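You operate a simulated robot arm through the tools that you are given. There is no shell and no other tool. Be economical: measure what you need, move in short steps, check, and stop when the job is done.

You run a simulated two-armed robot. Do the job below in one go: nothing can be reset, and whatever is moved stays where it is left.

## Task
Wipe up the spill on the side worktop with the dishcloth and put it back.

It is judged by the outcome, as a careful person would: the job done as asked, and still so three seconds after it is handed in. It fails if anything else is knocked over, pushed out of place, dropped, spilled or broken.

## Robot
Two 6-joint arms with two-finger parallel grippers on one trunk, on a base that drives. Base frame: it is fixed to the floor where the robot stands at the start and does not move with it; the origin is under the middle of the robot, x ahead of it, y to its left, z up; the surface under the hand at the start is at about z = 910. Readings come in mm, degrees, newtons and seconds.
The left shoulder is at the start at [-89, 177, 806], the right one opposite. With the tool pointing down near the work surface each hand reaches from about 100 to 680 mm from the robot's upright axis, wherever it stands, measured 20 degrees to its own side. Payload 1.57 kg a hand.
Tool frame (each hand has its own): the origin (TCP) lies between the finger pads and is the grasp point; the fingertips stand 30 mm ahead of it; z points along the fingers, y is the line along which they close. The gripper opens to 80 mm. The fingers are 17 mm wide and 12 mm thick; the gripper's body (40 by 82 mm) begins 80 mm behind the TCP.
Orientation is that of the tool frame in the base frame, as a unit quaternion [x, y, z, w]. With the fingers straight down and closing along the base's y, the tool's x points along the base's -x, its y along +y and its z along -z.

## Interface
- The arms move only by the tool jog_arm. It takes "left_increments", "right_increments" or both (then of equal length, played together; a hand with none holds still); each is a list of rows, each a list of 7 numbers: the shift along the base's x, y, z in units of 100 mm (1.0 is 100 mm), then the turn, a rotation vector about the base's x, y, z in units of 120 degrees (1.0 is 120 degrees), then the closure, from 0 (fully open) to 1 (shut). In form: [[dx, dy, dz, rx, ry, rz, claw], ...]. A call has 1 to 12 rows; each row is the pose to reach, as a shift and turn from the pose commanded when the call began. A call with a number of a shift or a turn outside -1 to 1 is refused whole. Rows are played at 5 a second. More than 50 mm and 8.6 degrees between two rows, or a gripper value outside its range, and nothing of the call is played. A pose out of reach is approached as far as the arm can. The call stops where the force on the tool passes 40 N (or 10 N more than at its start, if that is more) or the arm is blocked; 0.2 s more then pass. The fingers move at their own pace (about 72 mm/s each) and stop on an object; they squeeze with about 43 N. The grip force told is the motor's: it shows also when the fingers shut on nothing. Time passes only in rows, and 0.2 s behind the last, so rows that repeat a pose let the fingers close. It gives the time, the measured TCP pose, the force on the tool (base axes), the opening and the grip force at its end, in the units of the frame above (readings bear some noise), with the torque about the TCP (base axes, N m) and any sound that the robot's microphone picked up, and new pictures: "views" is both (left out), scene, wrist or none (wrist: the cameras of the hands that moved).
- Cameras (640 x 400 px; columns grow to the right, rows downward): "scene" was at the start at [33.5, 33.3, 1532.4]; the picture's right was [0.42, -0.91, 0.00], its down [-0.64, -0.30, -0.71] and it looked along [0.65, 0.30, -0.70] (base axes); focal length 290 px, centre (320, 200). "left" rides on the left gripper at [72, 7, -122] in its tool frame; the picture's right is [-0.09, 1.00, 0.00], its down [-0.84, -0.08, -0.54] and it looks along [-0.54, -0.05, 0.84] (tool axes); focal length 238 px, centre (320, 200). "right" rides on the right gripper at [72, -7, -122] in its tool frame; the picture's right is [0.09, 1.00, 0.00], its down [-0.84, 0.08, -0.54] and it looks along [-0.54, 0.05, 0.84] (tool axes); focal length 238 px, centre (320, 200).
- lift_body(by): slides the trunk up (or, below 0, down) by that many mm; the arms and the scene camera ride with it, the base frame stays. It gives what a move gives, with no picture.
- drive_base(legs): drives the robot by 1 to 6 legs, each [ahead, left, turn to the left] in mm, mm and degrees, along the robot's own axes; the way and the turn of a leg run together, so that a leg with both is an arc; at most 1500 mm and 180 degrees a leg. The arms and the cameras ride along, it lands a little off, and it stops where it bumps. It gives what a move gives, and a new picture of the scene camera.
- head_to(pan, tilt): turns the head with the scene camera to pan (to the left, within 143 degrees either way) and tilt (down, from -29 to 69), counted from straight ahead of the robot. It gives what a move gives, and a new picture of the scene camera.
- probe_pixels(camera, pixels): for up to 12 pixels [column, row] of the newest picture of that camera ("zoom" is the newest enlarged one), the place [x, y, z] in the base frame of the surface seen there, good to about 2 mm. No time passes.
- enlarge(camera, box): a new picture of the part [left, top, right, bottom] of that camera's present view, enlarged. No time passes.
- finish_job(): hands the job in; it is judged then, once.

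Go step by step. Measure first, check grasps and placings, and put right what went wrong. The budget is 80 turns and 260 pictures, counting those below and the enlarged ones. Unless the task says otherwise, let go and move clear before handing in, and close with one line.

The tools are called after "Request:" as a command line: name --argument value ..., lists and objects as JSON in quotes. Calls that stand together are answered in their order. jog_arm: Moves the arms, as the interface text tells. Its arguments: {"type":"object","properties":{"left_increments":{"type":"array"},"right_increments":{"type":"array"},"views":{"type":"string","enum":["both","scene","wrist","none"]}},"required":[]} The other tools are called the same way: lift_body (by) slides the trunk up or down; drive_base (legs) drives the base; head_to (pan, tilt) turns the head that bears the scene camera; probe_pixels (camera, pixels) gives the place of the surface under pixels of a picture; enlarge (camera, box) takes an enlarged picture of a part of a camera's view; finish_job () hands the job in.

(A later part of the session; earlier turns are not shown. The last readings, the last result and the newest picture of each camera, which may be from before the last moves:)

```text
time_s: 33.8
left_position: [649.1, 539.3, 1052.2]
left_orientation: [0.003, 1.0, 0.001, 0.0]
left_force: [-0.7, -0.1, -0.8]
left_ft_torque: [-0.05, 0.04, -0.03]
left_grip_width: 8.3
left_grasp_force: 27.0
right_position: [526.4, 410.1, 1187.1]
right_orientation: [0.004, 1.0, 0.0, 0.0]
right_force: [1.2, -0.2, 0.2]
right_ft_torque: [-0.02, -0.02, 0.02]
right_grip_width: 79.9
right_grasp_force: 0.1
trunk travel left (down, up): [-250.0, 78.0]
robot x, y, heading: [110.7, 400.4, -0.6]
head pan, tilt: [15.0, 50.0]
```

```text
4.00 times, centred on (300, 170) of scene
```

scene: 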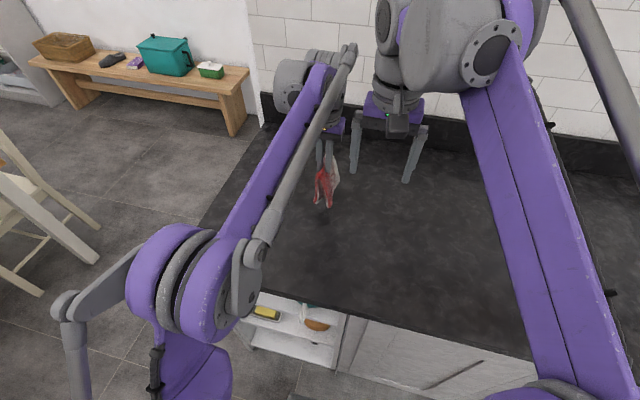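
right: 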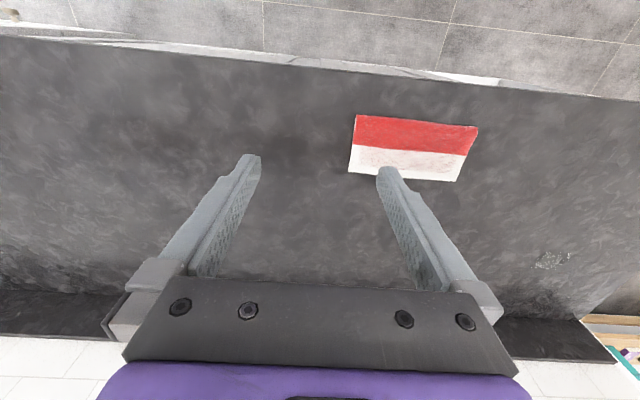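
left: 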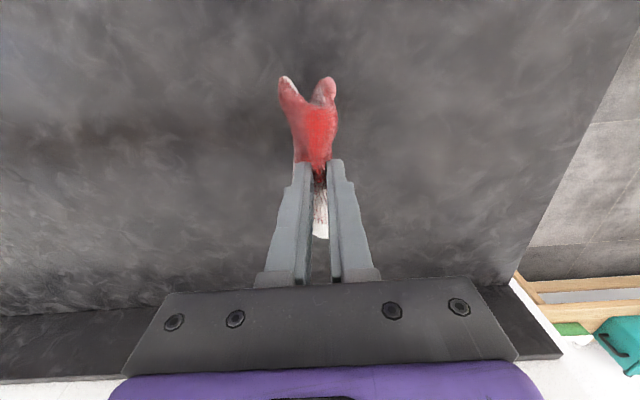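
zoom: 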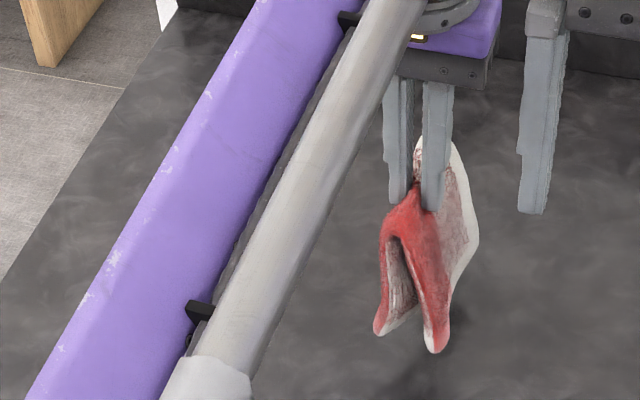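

The worktop looks clean. I'll raise the cloth and drive back (reverse of the way I came).

Request:
jog_arm --left_increments '[[-0.3, 0.1, 0.3, 0, 0, 0, 1], [-0.6, 0.3, 0.6, 0, 0, 0, 1]]' --views "none"

Request:
drive_base --legs '[[-110, 0, 0.5], [0, -400, 0]]'

Request:
head_to --pan 25 --tilt 44.6

```text
time_s: 34.4
left_position: [587.0, 569.2, 1111.0]
left_orientation: [0.004, 1.0, 0.0, 0.0]
left_force: [0.3, 0.0, 0.1]
left_ft_torque: [0.01, -0.04, 0.01]
left_grip_width: 8.1
left_grasp_force: 26.9
right_position: [523.0, 410.6, 1186.0]
right_orientation: [0.003, 1.0, 0.0, 0.002]
right_force: [-0.4, 0.6, 0.4]
right_ft_torque: [0.03, -0.01, 0.01]
right_grip_width: 79.9
right_grasp_force: 0.0
trunk travel left (down, up): [-250.0, 78.0]
robot x, y, heading: [111.2, 402.6, -0.4]
head pan, tilt: [15.0, 50.0]
```

```text
time_s: 39.3
left_position: [477.4, 173.2, 1110.7]
left_orientation: [0.0, 1.0, -0.001, 0.0]
left_force: [-0.2, -0.4, -1.4]
left_ft_torque: [0.0, -0.01, -0.03]
left_grip_width: 8.1
left_grasp_force: 26.6
right_position: [414.9, 15.1, 1186.1]
right_orientation: [0.001, 1.0, 0.0, 0.0]
right_force: [0.2, -0.9, 0.1]
right_ft_torque: [0.03, 0.01, 0.01]
right_grip_width: 80.1
right_grasp_force: 0.1
trunk travel left (down, up): [-250.0, 78.0]
robot x, y, heading: [2.5, 4.8, -0.0]
head pan, tilt: [15.0, 50.0]
```

scene: 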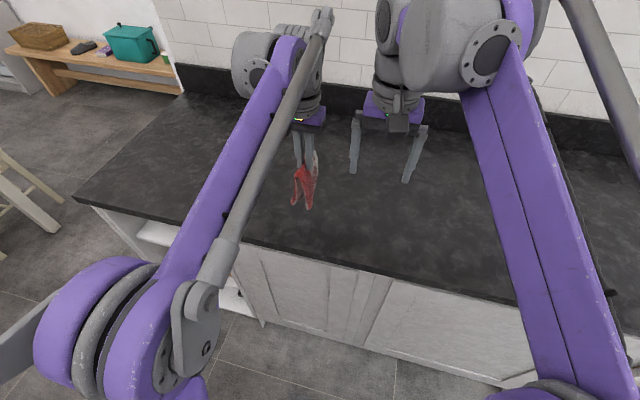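

```text
time_s: 40.0
left_position: [476.7, 172.4, 1110.3]
left_orientation: [0.001, 1.0, 0.0, 0.0]
left_force: [-0.3, -0.8, 0.8]
left_ft_torque: [-0.01, 0.03, -0.04]
left_grip_width: 8.2
left_grasp_force: 26.9
right_position: [415.5, 15.0, 1186.4]
right_orientation: [0.001, 1.0, 0.0, 0.0]
right_force: [-0.3, 0.0, -0.6]
right_ft_torque: [-0.02, 0.01, 0.0]
right_grip_width: 79.9
right_grasp_force: 0.0
trunk travel left (down, up): [-250.0, 78.0]
robot x, y, heading: [1.6, 3.0, -0.3]
head pan, tilt: [25.0, 44.6]
```

scene: 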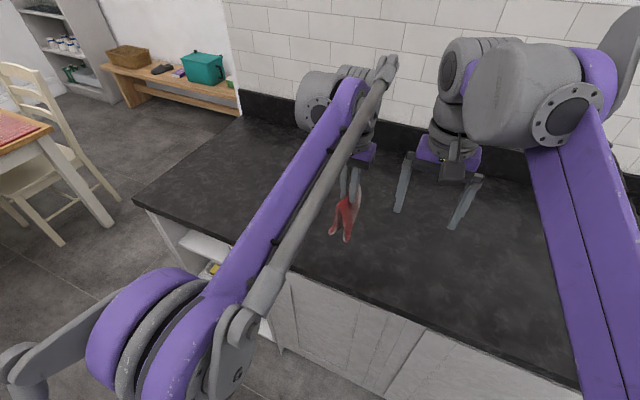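

Back at (2,3) with the hand at (477,173), exactly the pickup spot, and the spill area (260,157) is clean. I'll lower slowly and watch how the cloth's ends land.

Request:
jog_arm --left_increments '[[0, 0, -0.4, 0, 0, 0, 1], [0, 0, -0.8, 0, 0, 0, 1], [0, 0, -1, 0, 0, 0, 1]]' --views "none"

Request:
jog_arm --left_increments '[[0, 0, -0.1, 0, 0, 0, 1], [0, 0, -0.2, 0, 0, 0, 1], [0, 0, -0.25, 0, 0, 0, 1]]' --views "both"

Request:
enlarge --camera "scene" --box '[280, 180, 408, 260]'

```text
time_s: 40.8
left_position: [479.6, 171.6, 1009.2]
left_orientation: [0.001, 1.0, 0.0, 0.0]
left_force: [-0.2, 0.1, 0.2]
left_ft_torque: [0.03, -0.04, -0.05]
left_grip_width: 8.2
left_grasp_force: 27.1
right_position: [415.5, 14.4, 1185.4]
right_orientation: [0.001, 1.0, 0.0, 0.0]
right_force: [-0.5, -0.6, 0.5]
right_ft_torque: [0.0, -0.01, 0.01]
right_grip_width: 80.1
right_grasp_force: 0.1
trunk travel left (down, up): [-250.0, 78.0]
robot x, y, heading: [0.5, 1.9, 0.1]
head pan, tilt: [25.0, 44.6]
```

```text
time_s: 41.6
left_position: [477.5, 170.4, 984.2]
left_orientation: [0.0, 1.0, -0.001, 0.0]
left_force: [-0.4, -0.7, -0.3]
left_ft_torque: [-0.01, 0.01, -0.04]
left_grip_width: 8.1
left_grasp_force: 27.0
right_position: [414.1, 14.5, 1186.2]
right_orientation: [0.001, 1.0, 0.0, 0.0]
right_force: [0.1, -0.8, 1.2]
right_ft_torque: [0.03, 0.0, -0.04]
right_grip_width: 79.7
right_grasp_force: 0.2
trunk travel left (down, up): [-250.0, 78.0]
robot x, y, heading: [-0.6, 0.4, 0.2]
head pan, tilt: [25.0, 44.6]
```

scene: 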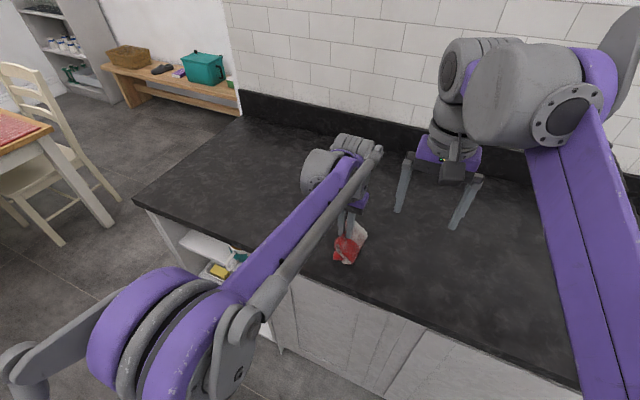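
left: 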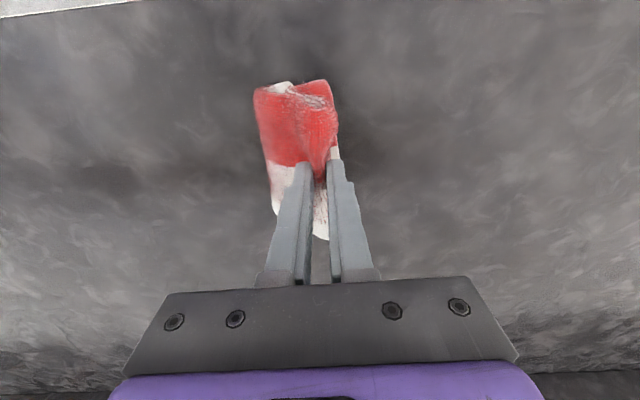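

```text
5.00 times, centred on (344, 220) of scene
```

zoom: 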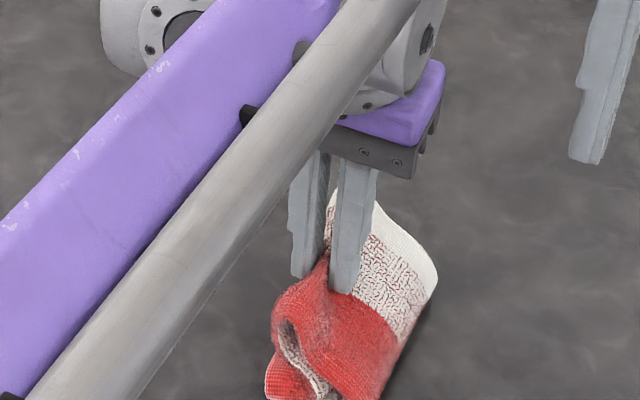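

The +y wing tucks under toward −y. I'll lift to let it hang free, then lower with a slight −y shift and release just as the ends touch so it can splay open.

Request:
jog_arm --left_increments '[[0, 0.1, 0.3, 0, 0, 0, 1], [0, 0.2, 0.6, 0, 0, 0, 1], [0, 0.2, 0.6, 0, 0, 0, 1], [0, 0.2, 0.6, 0, 0, 0, 1]]' --views "wrist"

Request:
enlarge --camera "scene" --box '[280, 170, 408, 250]'

```text
time_s: 42.6
left_position: [477.0, 193.2, 1043.8]
left_orientation: [0.001, 1.0, 0.0, 0.0]
left_force: [0.2, -0.1, -0.5]
left_ft_torque: [0.02, 0.0, -0.04]
left_grip_width: 8.0
left_grasp_force: 26.8
right_position: [415.1, 14.7, 1186.2]
right_orientation: [0.001, 1.0, 0.001, 0.0]
right_force: [0.1, -0.5, 0.0]
right_ft_torque: [-0.01, 0.03, 0.03]
right_grip_width: 80.2
right_grasp_force: 0.1
trunk travel left (down, up): [-250.0, 78.0]
robot x, y, heading: [-0.2, -3.2, -0.1]
head pan, tilt: [25.0, 44.6]
```

left: 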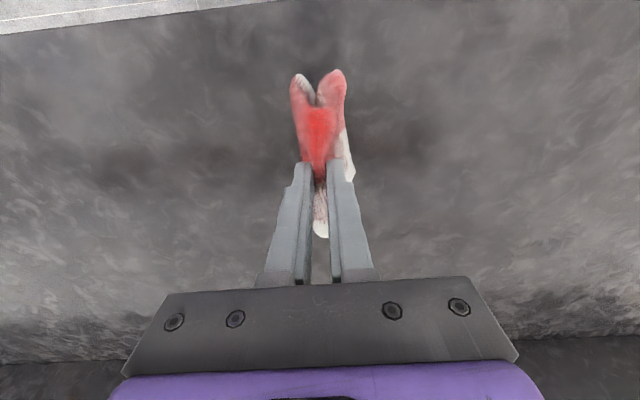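

```text
5.00 times, centred on (344, 210) of scene
```

zoom: 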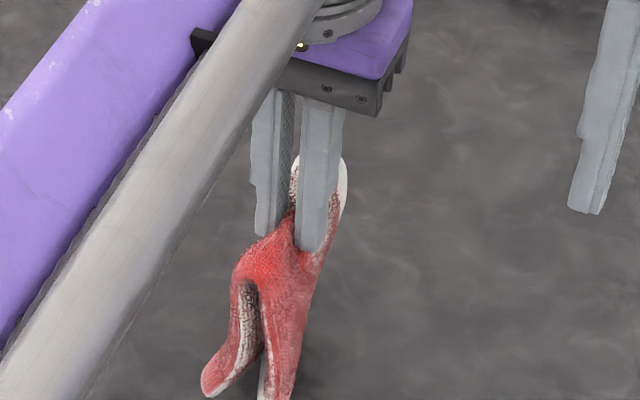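

Now the +y wing flares outward and the −y wing hangs straight: a good tent. I'll re-centre, settle, lower to touch with a tiny +y motion, and check.

Request:
jog_arm --left_increments '[[0, -0.1, 0, 0, 0, 0, 1], [0, -0.2, 0, 0, 0, 0, 1], [0, -0.25, 0, 0, 0, 0, 1], [0, -0.25, 0, 0, 0, 0, 1], [0, -0.25, -0.15, 0, 0, 0, 1], [0, -0.25, -0.3, 0, 0, 0, 1], [0, -0.22, -0.4, 0, 0, 0, 1], [0, -0.2, -0.5, 0, 0, 0, 1]]' --views "wrist"

Request:
enlarge --camera "scene" --box '[280, 180, 408, 260]'

```text
time_s: 44.4
left_position: [477.1, 172.9, 994.2]
left_orientation: [0.002, 1.0, 0.0, 0.0]
left_force: [0.5, -0.3, 0.1]
left_ft_torque: [-0.01, -0.02, -0.03]
left_grip_width: 7.9
left_grasp_force: 27.0
right_position: [415.0, 15.0, 1187.2]
right_orientation: [0.002, 1.0, 0.0, 0.001]
right_force: [-0.8, -0.1, -0.9]
right_ft_torque: [0.02, -0.01, 0.0]
right_grip_width: 80.0
right_grasp_force: 0.2
trunk travel left (down, up): [-250.0, 78.0]
robot x, y, heading: [-0.4, 2.6, -0.1]
head pan, tilt: [25.0, 44.6]
```

left: 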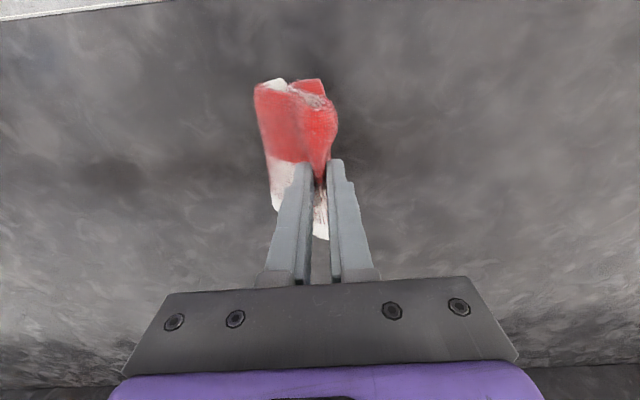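

```text
5.00 times, centred on (344, 220) of scene
```

zoom: 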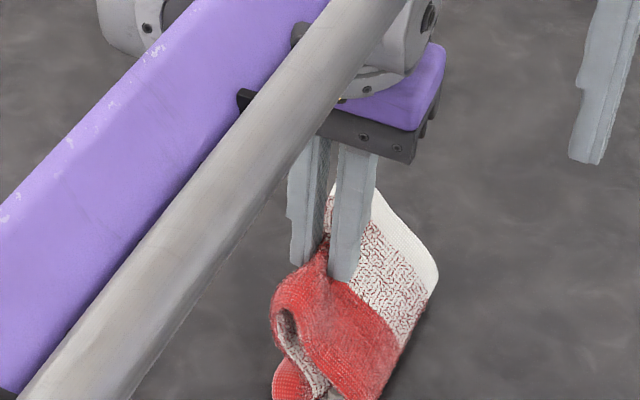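

It tucked again. I'll repeat with the opposite motion: lift with the +y shift as before, then lower with a slight −y motion at contact.

Request:
jog_arm --left_increments '[[0, 0.1, 0.25, 0, 0, 0, 1], [0, 0.2, 0.55, 0, 0, 0, 1], [0, 0.2, 0.55, 0, 0, 0, 1], [0, 0.2, 0.55, 0, 0, 0, 1], [0, 0.18, 0.35, 0, 0, 0, 1], [0, 0.12, 0.15, 0, 0, 0, 1], [0, 0.06, 0.05, 0, 0, 0, 1], [0, 0, 0, 0, 0, 0, 1]]' --views "wrist"

Request:
enlarge --camera "scene" --box '[280, 180, 408, 260]'

```text
time_s: 46.2
left_position: [476.1, 172.4, 996.6]
left_orientation: [0.0, 1.0, 0.001, 0.0]
left_force: [0.3, 0.2, 0.4]
left_ft_torque: [0.01, 0.0, -0.03]
left_grip_width: 8.2
left_grasp_force: 26.3
right_position: [415.2, 15.0, 1187.6]
right_orientation: [0.001, 1.0, 0.0, 0.0]
right_force: [-0.2, 0.3, 0.6]
right_ft_torque: [-0.01, 0.02, 0.02]
right_grip_width: 80.1
right_grasp_force: 0.3
trunk travel left (down, up): [-250.0, 78.0]
robot x, y, heading: [1.1, 3.4, -0.3]
head pan, tilt: [25.0, 44.6]
```

left: 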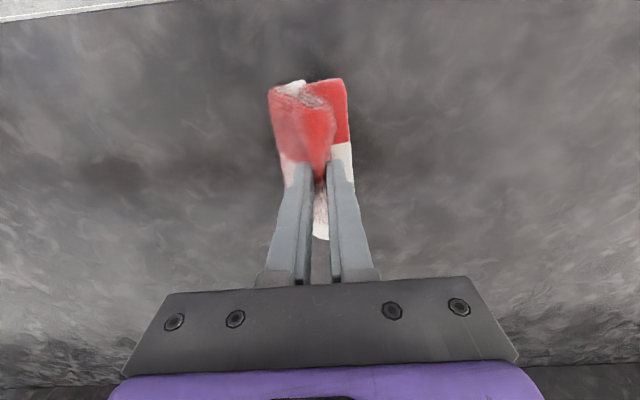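

```text
5.00 times, centred on (344, 220) of scene
```

zoom: 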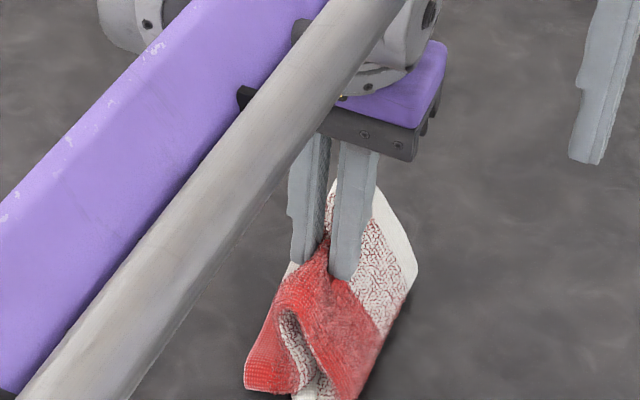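

Better: the +y end now points outward. I'll ease up slightly with a bit more −y, then release gently.

Request:
jog_arm --left_increments '[[0, -0.05, 0.05, 0, 0, 0, 1], [0, -0.08, 0, 0, 0, 0, 1], [0, -0.08, -0.1, 0, 0, 0, 1], [0, -0.08, -0.2, 0, 0, 0, 1]]' --views "wrist"

Request:
enlarge --camera "scene" --box '[280, 180, 408, 260]'

```text
time_s: 47.2
left_position: [476.4, 166.1, 975.4]
left_orientation: [0.001, 1.0, 0.0, 0.001]
left_force: [0.4, 0.3, 0.2]
left_ft_torque: [-0.01, 0.01, -0.04]
left_grip_width: 8.0
left_grasp_force: 27.4
right_position: [415.5, 15.2, 1186.2]
right_orientation: [0.001, 1.0, 0.0, -0.001]
right_force: [-0.6, 0.4, 0.0]
right_ft_torque: [0.0, -0.02, -0.02]
right_grip_width: 80.3
right_grasp_force: 0.0
trunk travel left (down, up): [-250.0, 78.0]
robot x, y, heading: [1.5, 1.2, 0.1]
head pan, tilt: [25.0, 44.6]
```

left: 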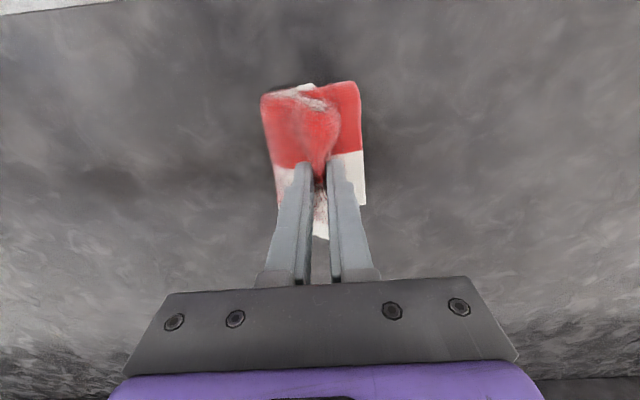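

```text
5.00 times, centred on (344, 220) of scene
```

zoom: 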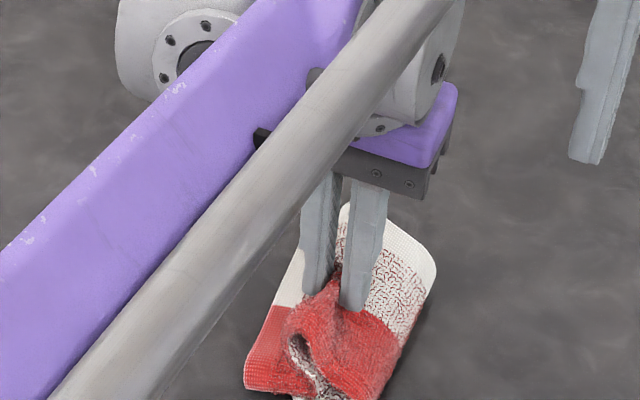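

Both ends now point outward. I'll lower a little more and open the fingers so the fold relaxes, then rise.

Request:
jog_arm --left_increments '[[0, 0, -0.1, 0, 0, 0, 1], [0, 0, -0.18, 0, 0, 0, 1], [0, 0, -0.2, 0, 0, 0, 0.8], [0, 0, -0.2, 0, 0, 0, 0.5], [0, 0, -0.1, 0, 0, 0, 0.4], [0, 0, 0.2, 0, 0, 0, 0.4], [0, 0, 0.6, 0, 0, 0, 0.4]]' --views "both"

Request:
enlarge --camera "scene" --box '[270, 190, 414, 280]'

```text
time_s: 48.8
left_position: [475.5, 162.9, 1036.2]
left_orientation: [0.0, 1.0, 0.0, 0.0]
left_force: [0.8, 0.2, 0.8]
left_ft_torque: [0.01, -0.01, -0.01]
left_grip_width: 48.0
left_grasp_force: 0.0
right_position: [413.4, 13.8, 1186.9]
right_orientation: [0.0, 1.0, 0.0, 0.001]
right_force: [-0.2, 0.3, 0.0]
right_ft_torque: [0.0, 0.05, 0.0]
right_grip_width: 80.3
right_grasp_force: 0.1
trunk travel left (down, up): [-250.0, 78.0]
robot x, y, heading: [1.6, 2.0, -0.1]
head pan, tilt: [25.0, 44.6]
```

scene: 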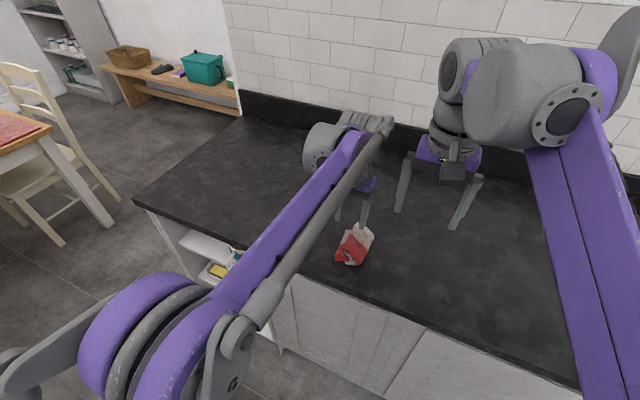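
left: 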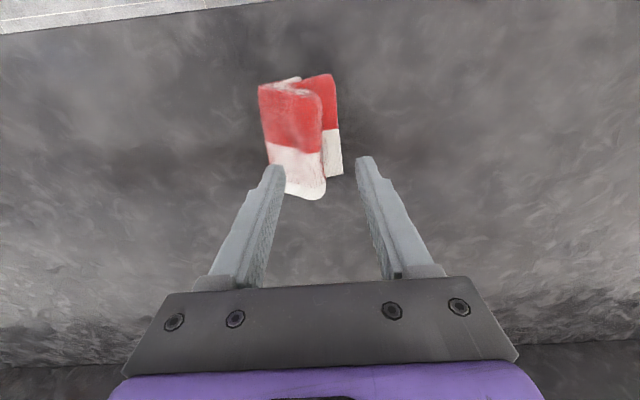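

```text
4.44 times, centred on (342, 235) of scene
```

zoom: 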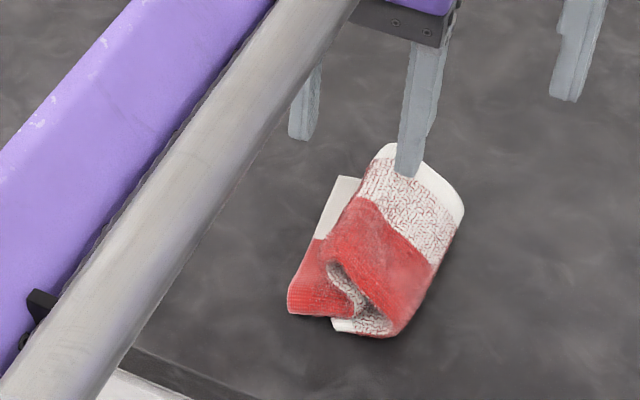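

The cloth is Z-folded, with the +y end flap flat and accessible at zoom (315,250). Best fix: pinch that end, lift so the cloth hangs full length, then lay it down while moving +y. I'll locate the flap.

Request:
probe_pixels --camera "zoom" --pixels '[[340, 182], [290, 305], [318, 235], [325, 290], [335, 240], [355, 205], [385, 230], [420, 200], [455, 215], [400, 320], [345, 325], [390, 150]]'

Request:
enlarge --camera "left" --box '[220, 50, 380, 150]'

Request:
enlarge --camera "left" --box '[220, 120, 380, 220]'

```text
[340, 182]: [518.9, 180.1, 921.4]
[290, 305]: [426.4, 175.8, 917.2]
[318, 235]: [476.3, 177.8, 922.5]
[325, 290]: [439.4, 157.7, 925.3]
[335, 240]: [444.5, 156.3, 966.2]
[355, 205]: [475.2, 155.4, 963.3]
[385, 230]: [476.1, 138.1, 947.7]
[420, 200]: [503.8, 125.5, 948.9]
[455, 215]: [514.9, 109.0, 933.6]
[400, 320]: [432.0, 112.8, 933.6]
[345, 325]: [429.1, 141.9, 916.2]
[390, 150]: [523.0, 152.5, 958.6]
```

```text
4.00 times, centred on (300, 100) of left
```

zoom: 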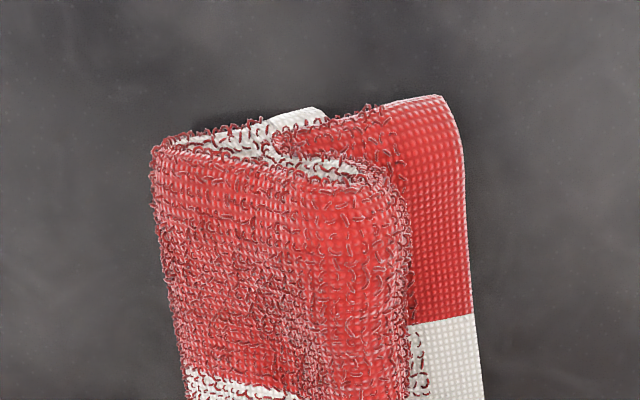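

```text
4.00 times, centred on (300, 170) of left
```

zoom: 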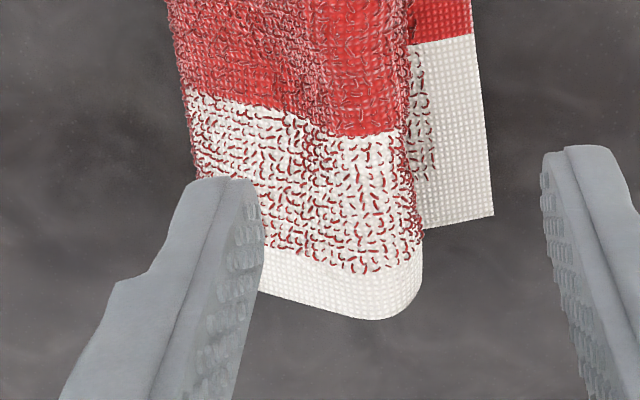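

Ridge stands at y≈155 (z 966), the +y flap lies on the counter at y≈160–188, and the −y end is tucked beneath. I'll press the flap with closed fingers at y≈178 and drag it +y so the ridge collapses and the tuck unrolls.

Request:
jog_arm --left_increments '[[0, 0.18, 0, 0, 0, 0, 0.8], [0, 0.18, -0.1, 0, 0, 0, 1], [0, 0.17, -0.45, 0, 0, 0, 1], [0, 0.16, -0.8, 0, 0, 0, 1], [0, 0.16, -0.92, 0, 0, 0, 1]]' --views "wrist"

Request:
enlarge --camera "scene" --box '[270, 190, 414, 280]'

```text
time_s: 50.0
left_position: [477.0, 180.2, 944.8]
left_orientation: [0.001, 1.0, 0.0, 0.001]
left_force: [7.0, 0.1, 24.1]
left_ft_torque: [-0.23, -0.25, 0.06]
left_grip_width: 0.1
left_grasp_force: 21.3
right_position: [413.2, 14.5, 1187.0]
right_orientation: [0.001, 1.0, 0.0, 0.0]
right_force: [0.5, 0.7, 0.2]
right_ft_torque: [0.0, 0.01, -0.01]
right_grip_width: 79.9
right_grasp_force: 0.0
trunk travel left (down, up): [-250.0, 78.0]
robot x, y, heading: [2.1, 4.1, -0.2]
head pan, tilt: [25.0, 44.6]
```

left: 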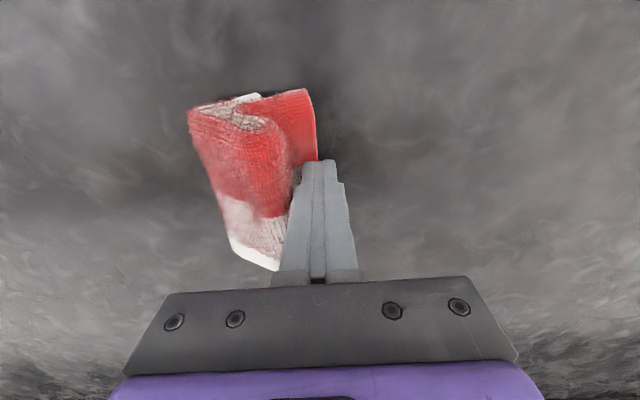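

```text
4.44 times, centred on (342, 235) of scene
```

zoom: 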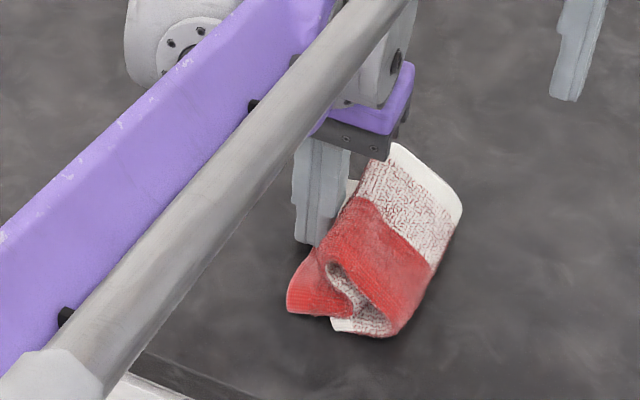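

Pressing on the flap with 24 N. Now drag +y in small steps.

Request:
jog_arm --left_increments '[[0, 0.1, 0, 0, 0, 0, 1], [0, 0.2, 0, 0, 0, 0, 1], [0, 0.3, 0, 0, 0, 0, 1], [0, 0.4, 0, 0, 0, 0, 1], [0, 0.5, 0, 0, 0, 0, 1], [0, 0.6, 0, 0, 0, 0, 1]]' --views "wrist"

Request:
enlarge --camera "scene" --box '[250, 190, 410, 290]'

```text
time_s: 51.4
left_position: [476.8, 239.9, 945.0]
left_orientation: [0.001, 1.0, 0.001, 0.001]
left_force: [-1.9, -6.6, 22.9]
left_ft_torque: [-0.44, -0.08, 0.01]
left_grip_width: 0.1
left_grasp_force: 21.0
right_position: [413.7, 12.9, 1186.8]
right_orientation: [0.002, 1.0, 0.001, 0.001]
right_force: [0.3, 0.1, 0.2]
right_ft_torque: [0.02, -0.02, -0.03]
right_grip_width: 79.7
right_grasp_force: 0.0
trunk travel left (down, up): [-250.0, 78.0]
robot x, y, heading: [2.3, 2.5, -0.1]
head pan, tilt: [25.0, 44.6]
```

left: 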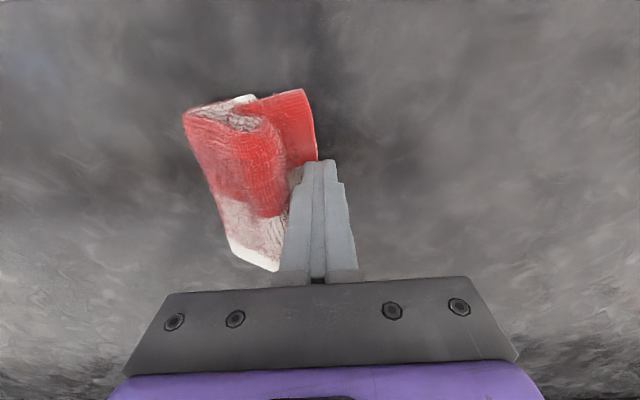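

```text
4.00 times, centred on (330, 240) of scene
```

zoom: 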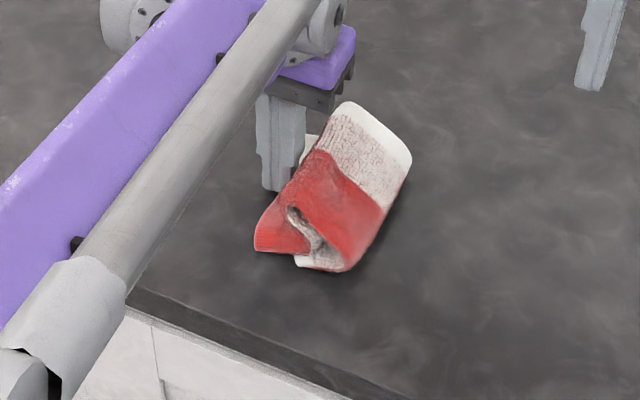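

The folded cloth moved as one piece. Now I'll pinch the flap's end: open ~30 mm with the outer finger beyond the edge, lower and close.

Request:
jog_arm --left_increments '[[0, 0, 0.2, 0, 0, 0, 1], [0, 0.1, 0.5, 0, 0, 0, 0.65], [0, 0.1, 0.5, 0, 0, 0, 0.62], [0, 0.1, 0.5, 0, 0, 0, 0.62]]' --views "wrist"

Request:
enlarge --camera "scene" --box '[250, 190, 410, 290]'

Request:
probe_pixels --camera "zoom" --pixels '[[256, 250], [262, 215], [285, 225], [272, 235], [300, 190], [300, 230]]'

```text
time_s: 52.4
left_position: [477.9, 250.7, 994.4]
left_orientation: [0.001, 1.0, 0.0, 0.0]
left_force: [0.6, -0.1, 0.4]
left_ft_torque: [0.02, 0.03, -0.03]
left_grip_width: 30.4
left_grasp_force: 0.1
right_position: [415.6, 13.8, 1186.9]
right_orientation: [0.001, 1.0, 0.0, 0.0]
right_force: [-1.3, -0.3, 0.0]
right_ft_torque: [-0.05, -0.02, -0.01]
right_grip_width: 80.0
right_grasp_force: 0.1
trunk travel left (down, up): [-250.0, 78.0]
robot x, y, heading: [2.6, -0.8, -0.0]
head pan, tilt: [25.0, 44.6]
```

left: 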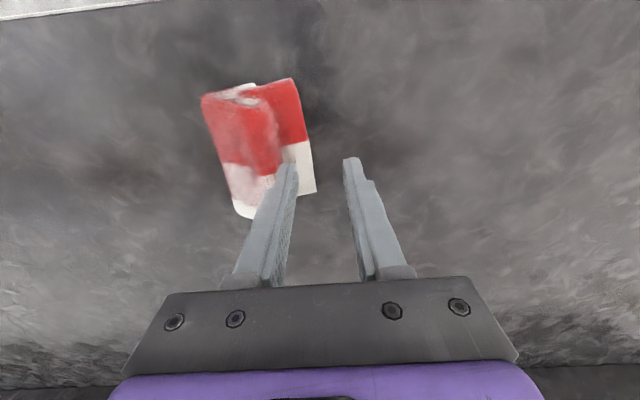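

```text
4.00 times, centred on (330, 240) of scene
```

zoom: 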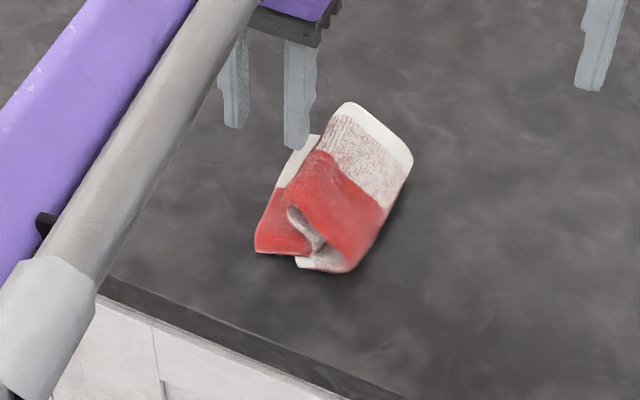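

```text
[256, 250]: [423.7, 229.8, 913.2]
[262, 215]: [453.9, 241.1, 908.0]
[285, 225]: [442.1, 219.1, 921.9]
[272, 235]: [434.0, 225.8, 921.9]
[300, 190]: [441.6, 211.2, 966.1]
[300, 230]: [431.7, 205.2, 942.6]
```

Flap edge is at y≈240. I'll centre at y≈238, lower to tips z≈914, and close.

Request:
jog_arm --left_increments '[[0, -0.1, -0.1, 0, 0, 0, 0.62], [0, -0.12, -0.35, 0, 0, 0, 0.62], [0, -0.12, -0.48, 0, 0, 0, 0.62], [0, -0.12, -0.52, 0, 0, 0, 0.75], [0, -0.12, -0.52, 0, 0, 0, 0.9], [0, -0.12, -0.52, 0, 0, 0, 1], [0, -0.12, -0.52, 0, 0, 0, 1]]' --views "wrist"

Request:
enlarge --camera "scene" --box '[250, 190, 410, 290]'

```text
time_s: 53.3
left_position: [476.8, 236.6, 950.8]
left_orientation: [0.0, 1.0, 0.0, 0.002]
left_force: [1.8, -2.7, 29.5]
left_ft_torque: [-0.7, -0.09, 0.04]
left_grip_width: 21.9
left_grasp_force: 1.3
right_position: [413.4, 13.6, 1186.3]
right_orientation: [0.001, 1.0, 0.001, 0.0]
right_force: [0.7, -0.7, 0.0]
right_ft_torque: [-0.01, 0.04, -0.01]
right_grip_width: 79.8
right_grasp_force: 0.0
trunk travel left (down, up): [-250.0, 78.0]
robot x, y, heading: [1.3, 2.4, -0.2]
head pan, tilt: [25.0, 44.6]
stopped in row 4 (left hand): the force on the tool passed its limit at 49 N (the readings are from after the stop); the commanded pose is now the measured one
```

left: 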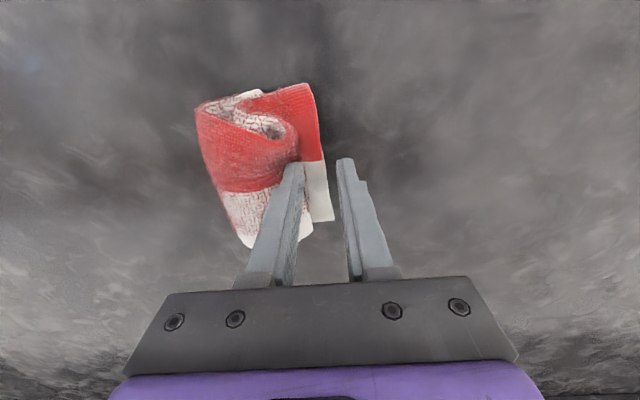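

```text
4.00 times, centred on (330, 240) of scene
```

zoom: 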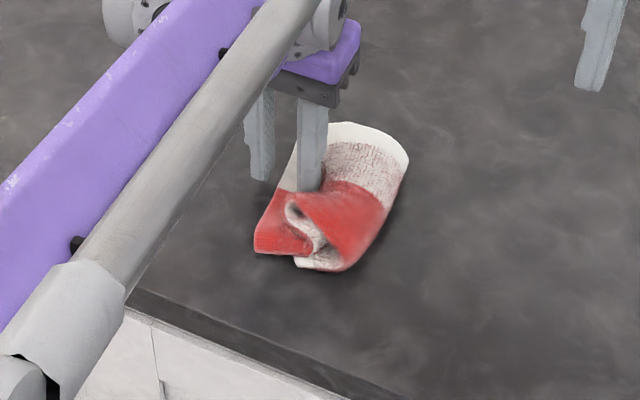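

The inner finger landed on the folded pile. The flap is only ~20 mm wide in y, so I'll lift, turn the hand 90° so the fingers close along x (17 mm wide in y), and pinch the flap that way.

Request:
jog_arm --left_increments '[[0, 0, 0.3, 0, 0, -0.06, 0.5], [0, 0, 0.6, 0, 0, -0.125, 0.5], [0, 0, 0.6, 0, 0, -0.19, 0.5], [0, 0, 0.6, 0, 0, -0.255, 0.5], [0, 0, 0.6, 0, 0, -0.32, 0.5], [0, 0, 0.6, 0, 0, -0.385, 0.5], [0, 0, 0.6, 0, 0, -0.45, 0.5], [0, 0, 0.6, 0, 0, -0.515, 0.5], [0, 0, 0.6, 0, 0, -0.58, 0.5], [0, 0, 0.6, 0, 0, -0.645, 0.5], [0, 0, 0.6, 0, 0, -0.7, 0.5], [0, 0, 0.6, 0, 0, -0.75, 0.5]]' --views "both"

Request:
enlarge --camera "scene" --box '[250, 190, 410, 290]'

```text
time_s: 55.9
left_position: [478.4, 238.5, 1007.1]
left_orientation: [0.709, 0.705, -0.001, 0.001]
left_force: [0.2, -0.4, -0.2]
left_ft_torque: [-0.01, 0.0, 0.04]
left_grip_width: 40.3
left_grasp_force: 0.0
right_position: [415.5, 15.4, 1187.2]
right_orientation: [0.001, 1.0, 0.0, 0.0]
right_force: [0.0, -0.2, 0.2]
right_ft_torque: [0.01, 0.02, 0.01]
right_grip_width: 80.1
right_grasp_force: 0.1
trunk travel left (down, up): [-250.0, 78.0]
robot x, y, heading: [2.1, 1.0, -0.2]
head pan, tilt: [25.0, 44.6]
```

scene: 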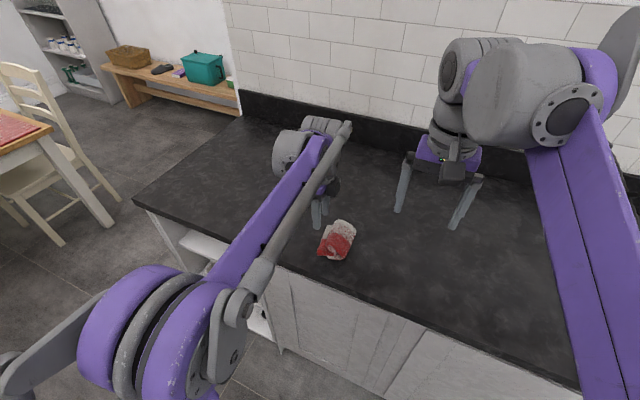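
left: 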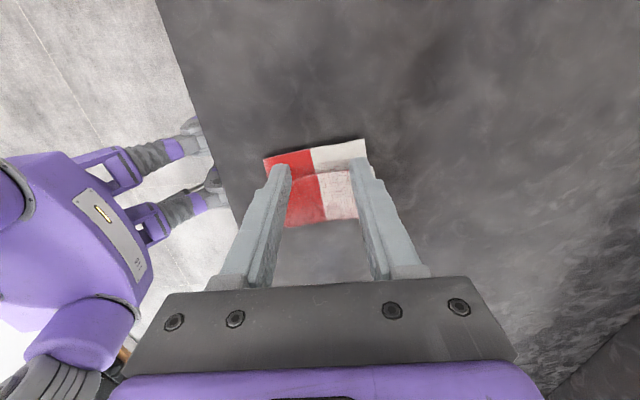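

```text
4.00 times, centred on (330, 240) of scene
```

zoom: 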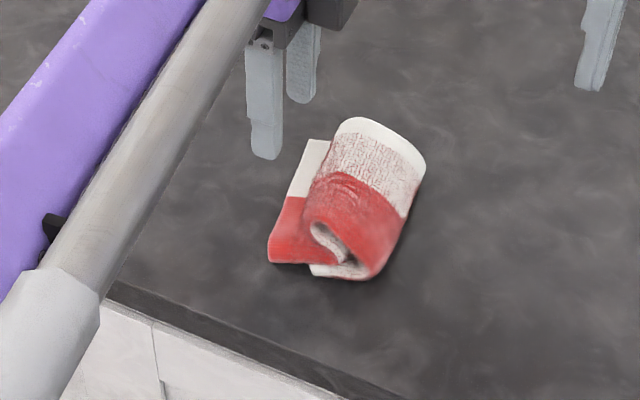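

Request:
probe_pixels --camera "zoom" --pixels '[[270, 258], [292, 195], [312, 145], [300, 200], [305, 185], [290, 225], [310, 200], [320, 190], [345, 170], [415, 180]]'

Request:
probe_pixels --camera "left" --pixels '[[270, 160], [310, 151], [355, 142], [312, 165], [312, 172], [315, 182], [340, 160]]'

```text
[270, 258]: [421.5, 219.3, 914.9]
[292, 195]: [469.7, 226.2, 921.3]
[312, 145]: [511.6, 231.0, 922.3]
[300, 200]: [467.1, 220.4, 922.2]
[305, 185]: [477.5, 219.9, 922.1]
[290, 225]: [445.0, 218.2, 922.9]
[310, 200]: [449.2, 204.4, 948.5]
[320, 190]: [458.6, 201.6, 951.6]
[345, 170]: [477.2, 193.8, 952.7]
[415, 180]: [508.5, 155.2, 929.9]
```

```text
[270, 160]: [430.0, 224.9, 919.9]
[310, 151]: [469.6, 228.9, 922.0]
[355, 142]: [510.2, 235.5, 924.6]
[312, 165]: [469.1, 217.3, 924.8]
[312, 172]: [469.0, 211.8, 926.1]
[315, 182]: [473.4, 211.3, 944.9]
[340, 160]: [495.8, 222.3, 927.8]
```

The flap spans y≈211–231 at x≈470. Pinching it at (470, 222) with fingers closing along x.

Request:
jog_arm --left_increments '[[-0.08, -0.16, -0.2, 0, 0, 0, 0.5], [-0.08, -0.16, -0.5, 0, 0, 0, 0.5], [-0.08, -0.16, -0.61, 0, 0, 0, 0.5], [-0.08, -0.16, -0.63, 0, 0, 0, 0.65], [-0.08, -0.16, -0.63, 0, 0, 0, 0.8], [-0.08, -0.16, -0.63, 0, 0, 0, 1], [-0.08, -0.16, -0.63, 0, 0, 0, 1], [-0.08, -0.16, -0.63, 0, 0, 0, 1]]' --views "wrist"

Request:
enlarge --camera "scene" --box '[250, 190, 410, 290]'

```text
time_s: 56.9
left_position: [471.7, 219.8, 947.4]
left_orientation: [0.708, 0.707, 0.0, 0.002]
left_force: [7.6, 0.9, 32.8]
left_ft_torque: [-0.23, -0.54, 0.08]
left_grip_width: 10.9
left_grasp_force: 19.0
right_position: [414.4, 15.5, 1188.3]
right_orientation: [0.002, 1.0, 0.0, 0.0]
right_force: [0.2, 0.1, -0.4]
right_ft_torque: [0.02, 0.02, 0.01]
right_grip_width: 80.2
right_grasp_force: 0.1
trunk travel left (down, up): [-250.0, 78.0]
robot x, y, heading: [-2.7, 5.7, -0.1]
head pan, tilt: [25.0, 44.6]
stopped in row 5 (left hand): the force on the tool passed its limit at 44 N (the readings are from after the stop); the commanded pose is now the measured one
```

left: 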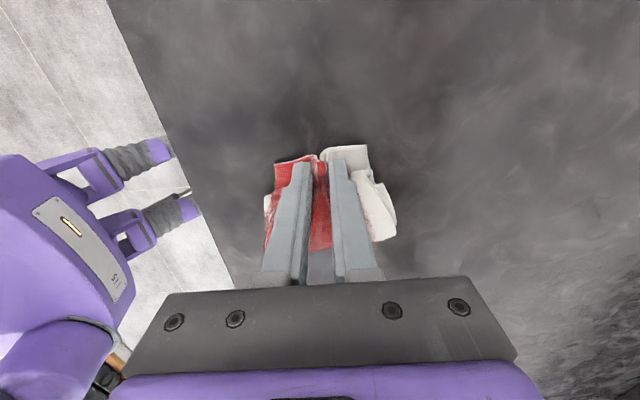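

```text
4.00 times, centred on (330, 240) of scene
```

zoom: 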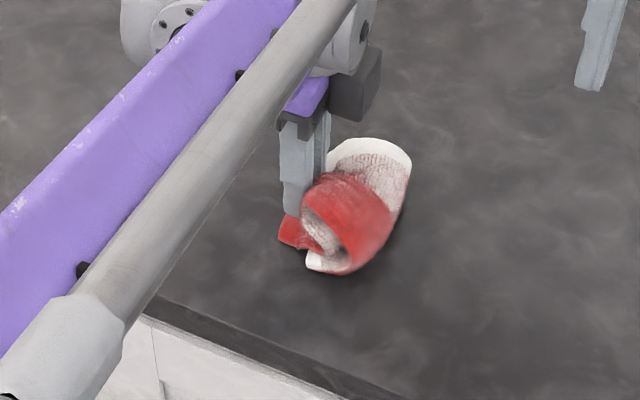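

It gripped at 10.9 mm with a fold. I'll firm the grip and lift slowly.

Request:
jog_arm --left_increments '[[0, 0, 0, 0, 0, 0, 1], [0, 0, 0.03, 0, 0, 0, 1], [0, 0, 0.2, 0, 0, 0, 1], [0, 0, 0.5, 0, 0, 0, 1], [0, 0, 0.8, 0, 0, 0, 1], [0, 0, 1, 0, 0, 0, 1]]' --views "both"

Request:
enlarge --camera "scene" --box '[250, 180, 410, 280]'

```text
time_s: 58.3
left_position: [470.4, 222.9, 1044.7]
left_orientation: [0.708, 0.707, -0.001, 0.002]
left_force: [-0.2, -0.4, 0.3]
left_ft_torque: [0.02, -0.01, 0.03]
left_grip_width: 8.3
left_grasp_force: 26.9
right_position: [414.8, 14.6, 1186.8]
right_orientation: [0.001, 1.0, 0.0, 0.0]
right_force: [-0.9, -0.1, -0.3]
right_ft_torque: [-0.01, -0.04, 0.02]
right_grip_width: 79.9
right_grasp_force: 0.1
trunk travel left (down, up): [-250.0, 78.0]
robot x, y, heading: [3.0, 1.7, -0.1]
head pan, tilt: [25.0, 44.6]
```

scene: 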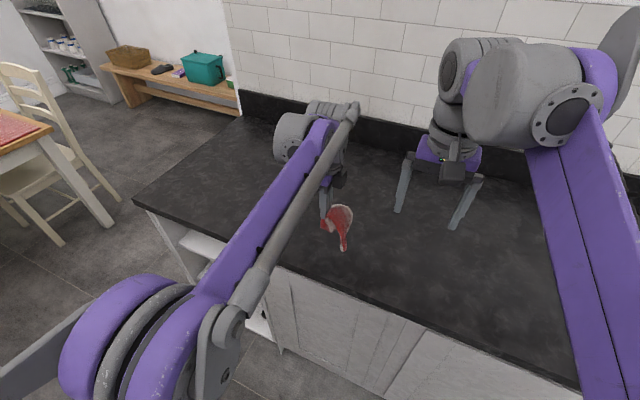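
left: 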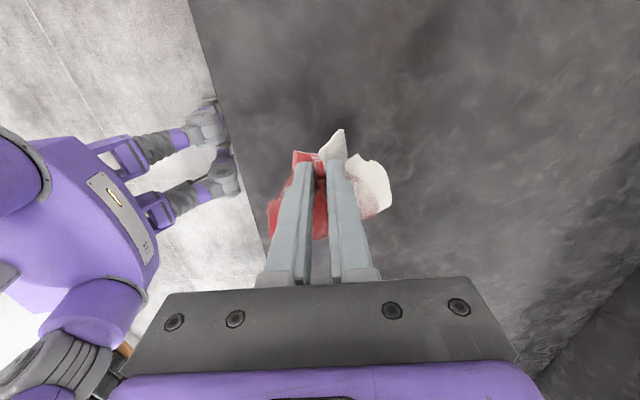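

```text
4.00 times, centred on (330, 230) of scene
```

zoom: 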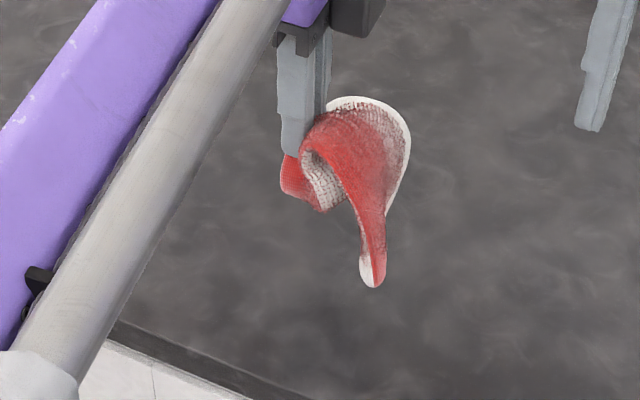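

The cloth now hangs from its +y end and arcs to −y. I'll measure the tail and then lay it out by moving +y while lowering.

Request:
probe_pixels --camera "zoom" --pixels '[[370, 278], [380, 270], [365, 230], [300, 165], [360, 110]]'

Request:
jog_arm --left_increments '[[0, -0.2, 0.3, 0, 0, 0, 1], [0, -0.5, 0.5, 0, 0, 0, 1], [0, -0.8, 0.5, 0, 0, 0, 1], [0, -0.9, 0.5, 0, 0, 0, 1], [0, -0.9, 0.5, 0, 0, 0, 1], [0, -0.9, 0.5, 0, 0, 0, 1]]' --views "wrist"

Request:
enlarge --camera "scene" --box '[280, 160, 440, 260]'

```text
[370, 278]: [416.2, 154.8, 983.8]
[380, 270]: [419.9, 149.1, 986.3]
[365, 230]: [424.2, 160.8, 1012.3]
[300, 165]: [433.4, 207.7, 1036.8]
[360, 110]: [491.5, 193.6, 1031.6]
```

```text
time_s: 59.7
left_position: [472.9, 131.1, 1096.7]
left_orientation: [0.707, 0.707, -0.002, 0.001]
left_force: [0.3, -0.7, 0.6]
left_ft_torque: [0.0, -0.01, 0.02]
left_grip_width: 7.9
left_grasp_force: 26.6
right_position: [414.7, 16.1, 1186.8]
right_orientation: [0.001, 1.0, 0.0, 0.0]
right_force: [-0.7, 0.9, 0.5]
right_ft_torque: [-0.01, 0.02, 0.01]
right_grip_width: 79.8
right_grasp_force: 0.1
trunk travel left (down, up): [-250.0, 78.0]
robot x, y, heading: [5.7, -5.2, -0.4]
head pan, tilt: [25.0, 44.6]
```

left: 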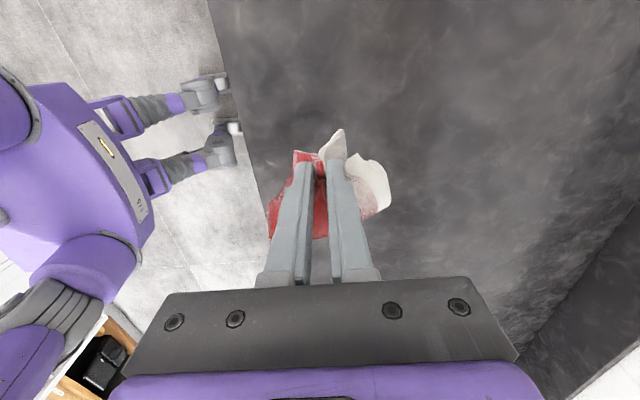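

```text
4.00 times, centred on (360, 210) of scene
```

zoom: 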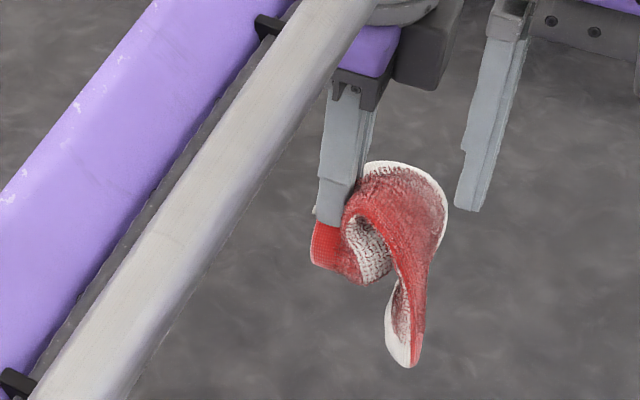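

Lowering toward tail contact, then I'll sweep +y while descending.

Request:
jog_arm --left_increments '[[0, 0.05, -0.3, 0, 0, 0, 1], [0, 0.1, -0.6, 0, 0, 0, 1], [0, 0.1, -0.9, 0, 0, 0, 1], [0, 0.1, -1, 0, 0, 0, 1]]' --views "none"

Request:
jog_arm --left_increments '[[0, 0, -0.1, 0, 0, 0, 1], [0, 0.05, -0.18, 0, 0, 0, 1], [0, 0.15, -0.26, 0, 0, 0, 1], [0, 0.3, -0.32, 0, 0, 0, 1], [0, 0.45, -0.38, 0, 0, 0, 1]]' --views "wrist"

Request:
enlarge --camera "scene" --box '[270, 190, 430, 290]'

```text
time_s: 60.7
left_position: [471.5, 142.1, 994.6]
left_orientation: [0.708, 0.707, 0.0, 0.001]
left_force: [-0.2, 0.0, -0.4]
left_ft_torque: [0.05, 0.0, 0.02]
left_grip_width: 7.9
left_grasp_force: 27.2
right_position: [414.7, 14.4, 1187.2]
right_orientation: [0.001, 1.0, 0.0, 0.0]
right_force: [0.1, 0.5, 0.7]
right_ft_torque: [0.03, -0.02, 0.0]
right_grip_width: 80.0
right_grasp_force: 0.0
trunk travel left (down, up): [-250.0, 78.0]
robot x, y, heading: [-0.9, 0.9, -0.2]
head pan, tilt: [25.0, 44.6]
```

```text
time_s: 61.9
left_position: [471.6, 185.4, 956.8]
left_orientation: [0.708, 0.707, 0.0, 0.002]
left_force: [-0.2, 0.0, -0.3]
left_ft_torque: [0.0, -0.02, 0.05]
left_grip_width: 7.9
left_grasp_force: 26.7
right_position: [415.3, 15.0, 1185.5]
right_orientation: [0.001, 1.0, -0.001, 0.0]
right_force: [-0.3, 0.7, -0.1]
right_ft_torque: [-0.03, 0.01, -0.01]
right_grip_width: 80.0
right_grasp_force: 0.1
trunk travel left (down, up): [-250.0, 78.0]
robot x, y, heading: [1.7, 2.7, 0.1]
head pan, tilt: [25.0, 44.6]
```

left: 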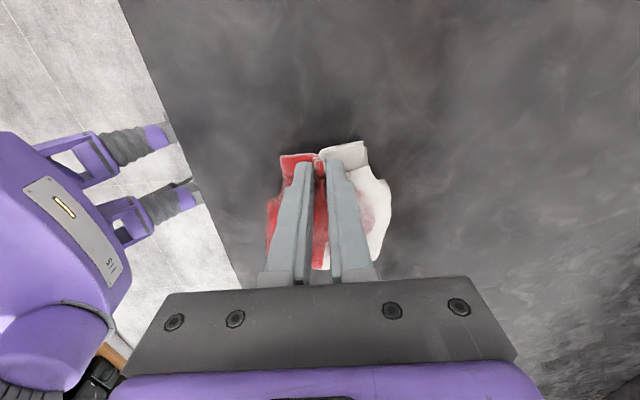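

```text
4.00 times, centred on (350, 240) of scene
```

zoom: 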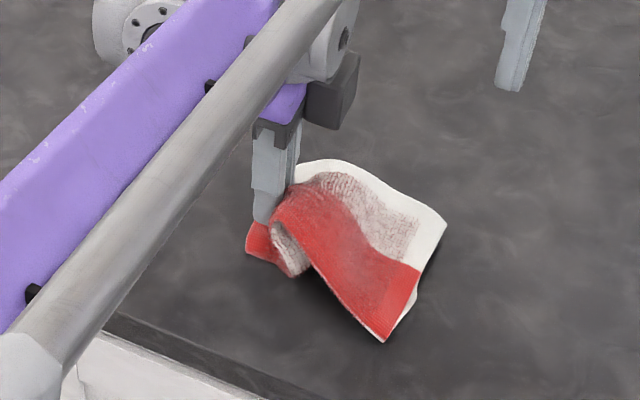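

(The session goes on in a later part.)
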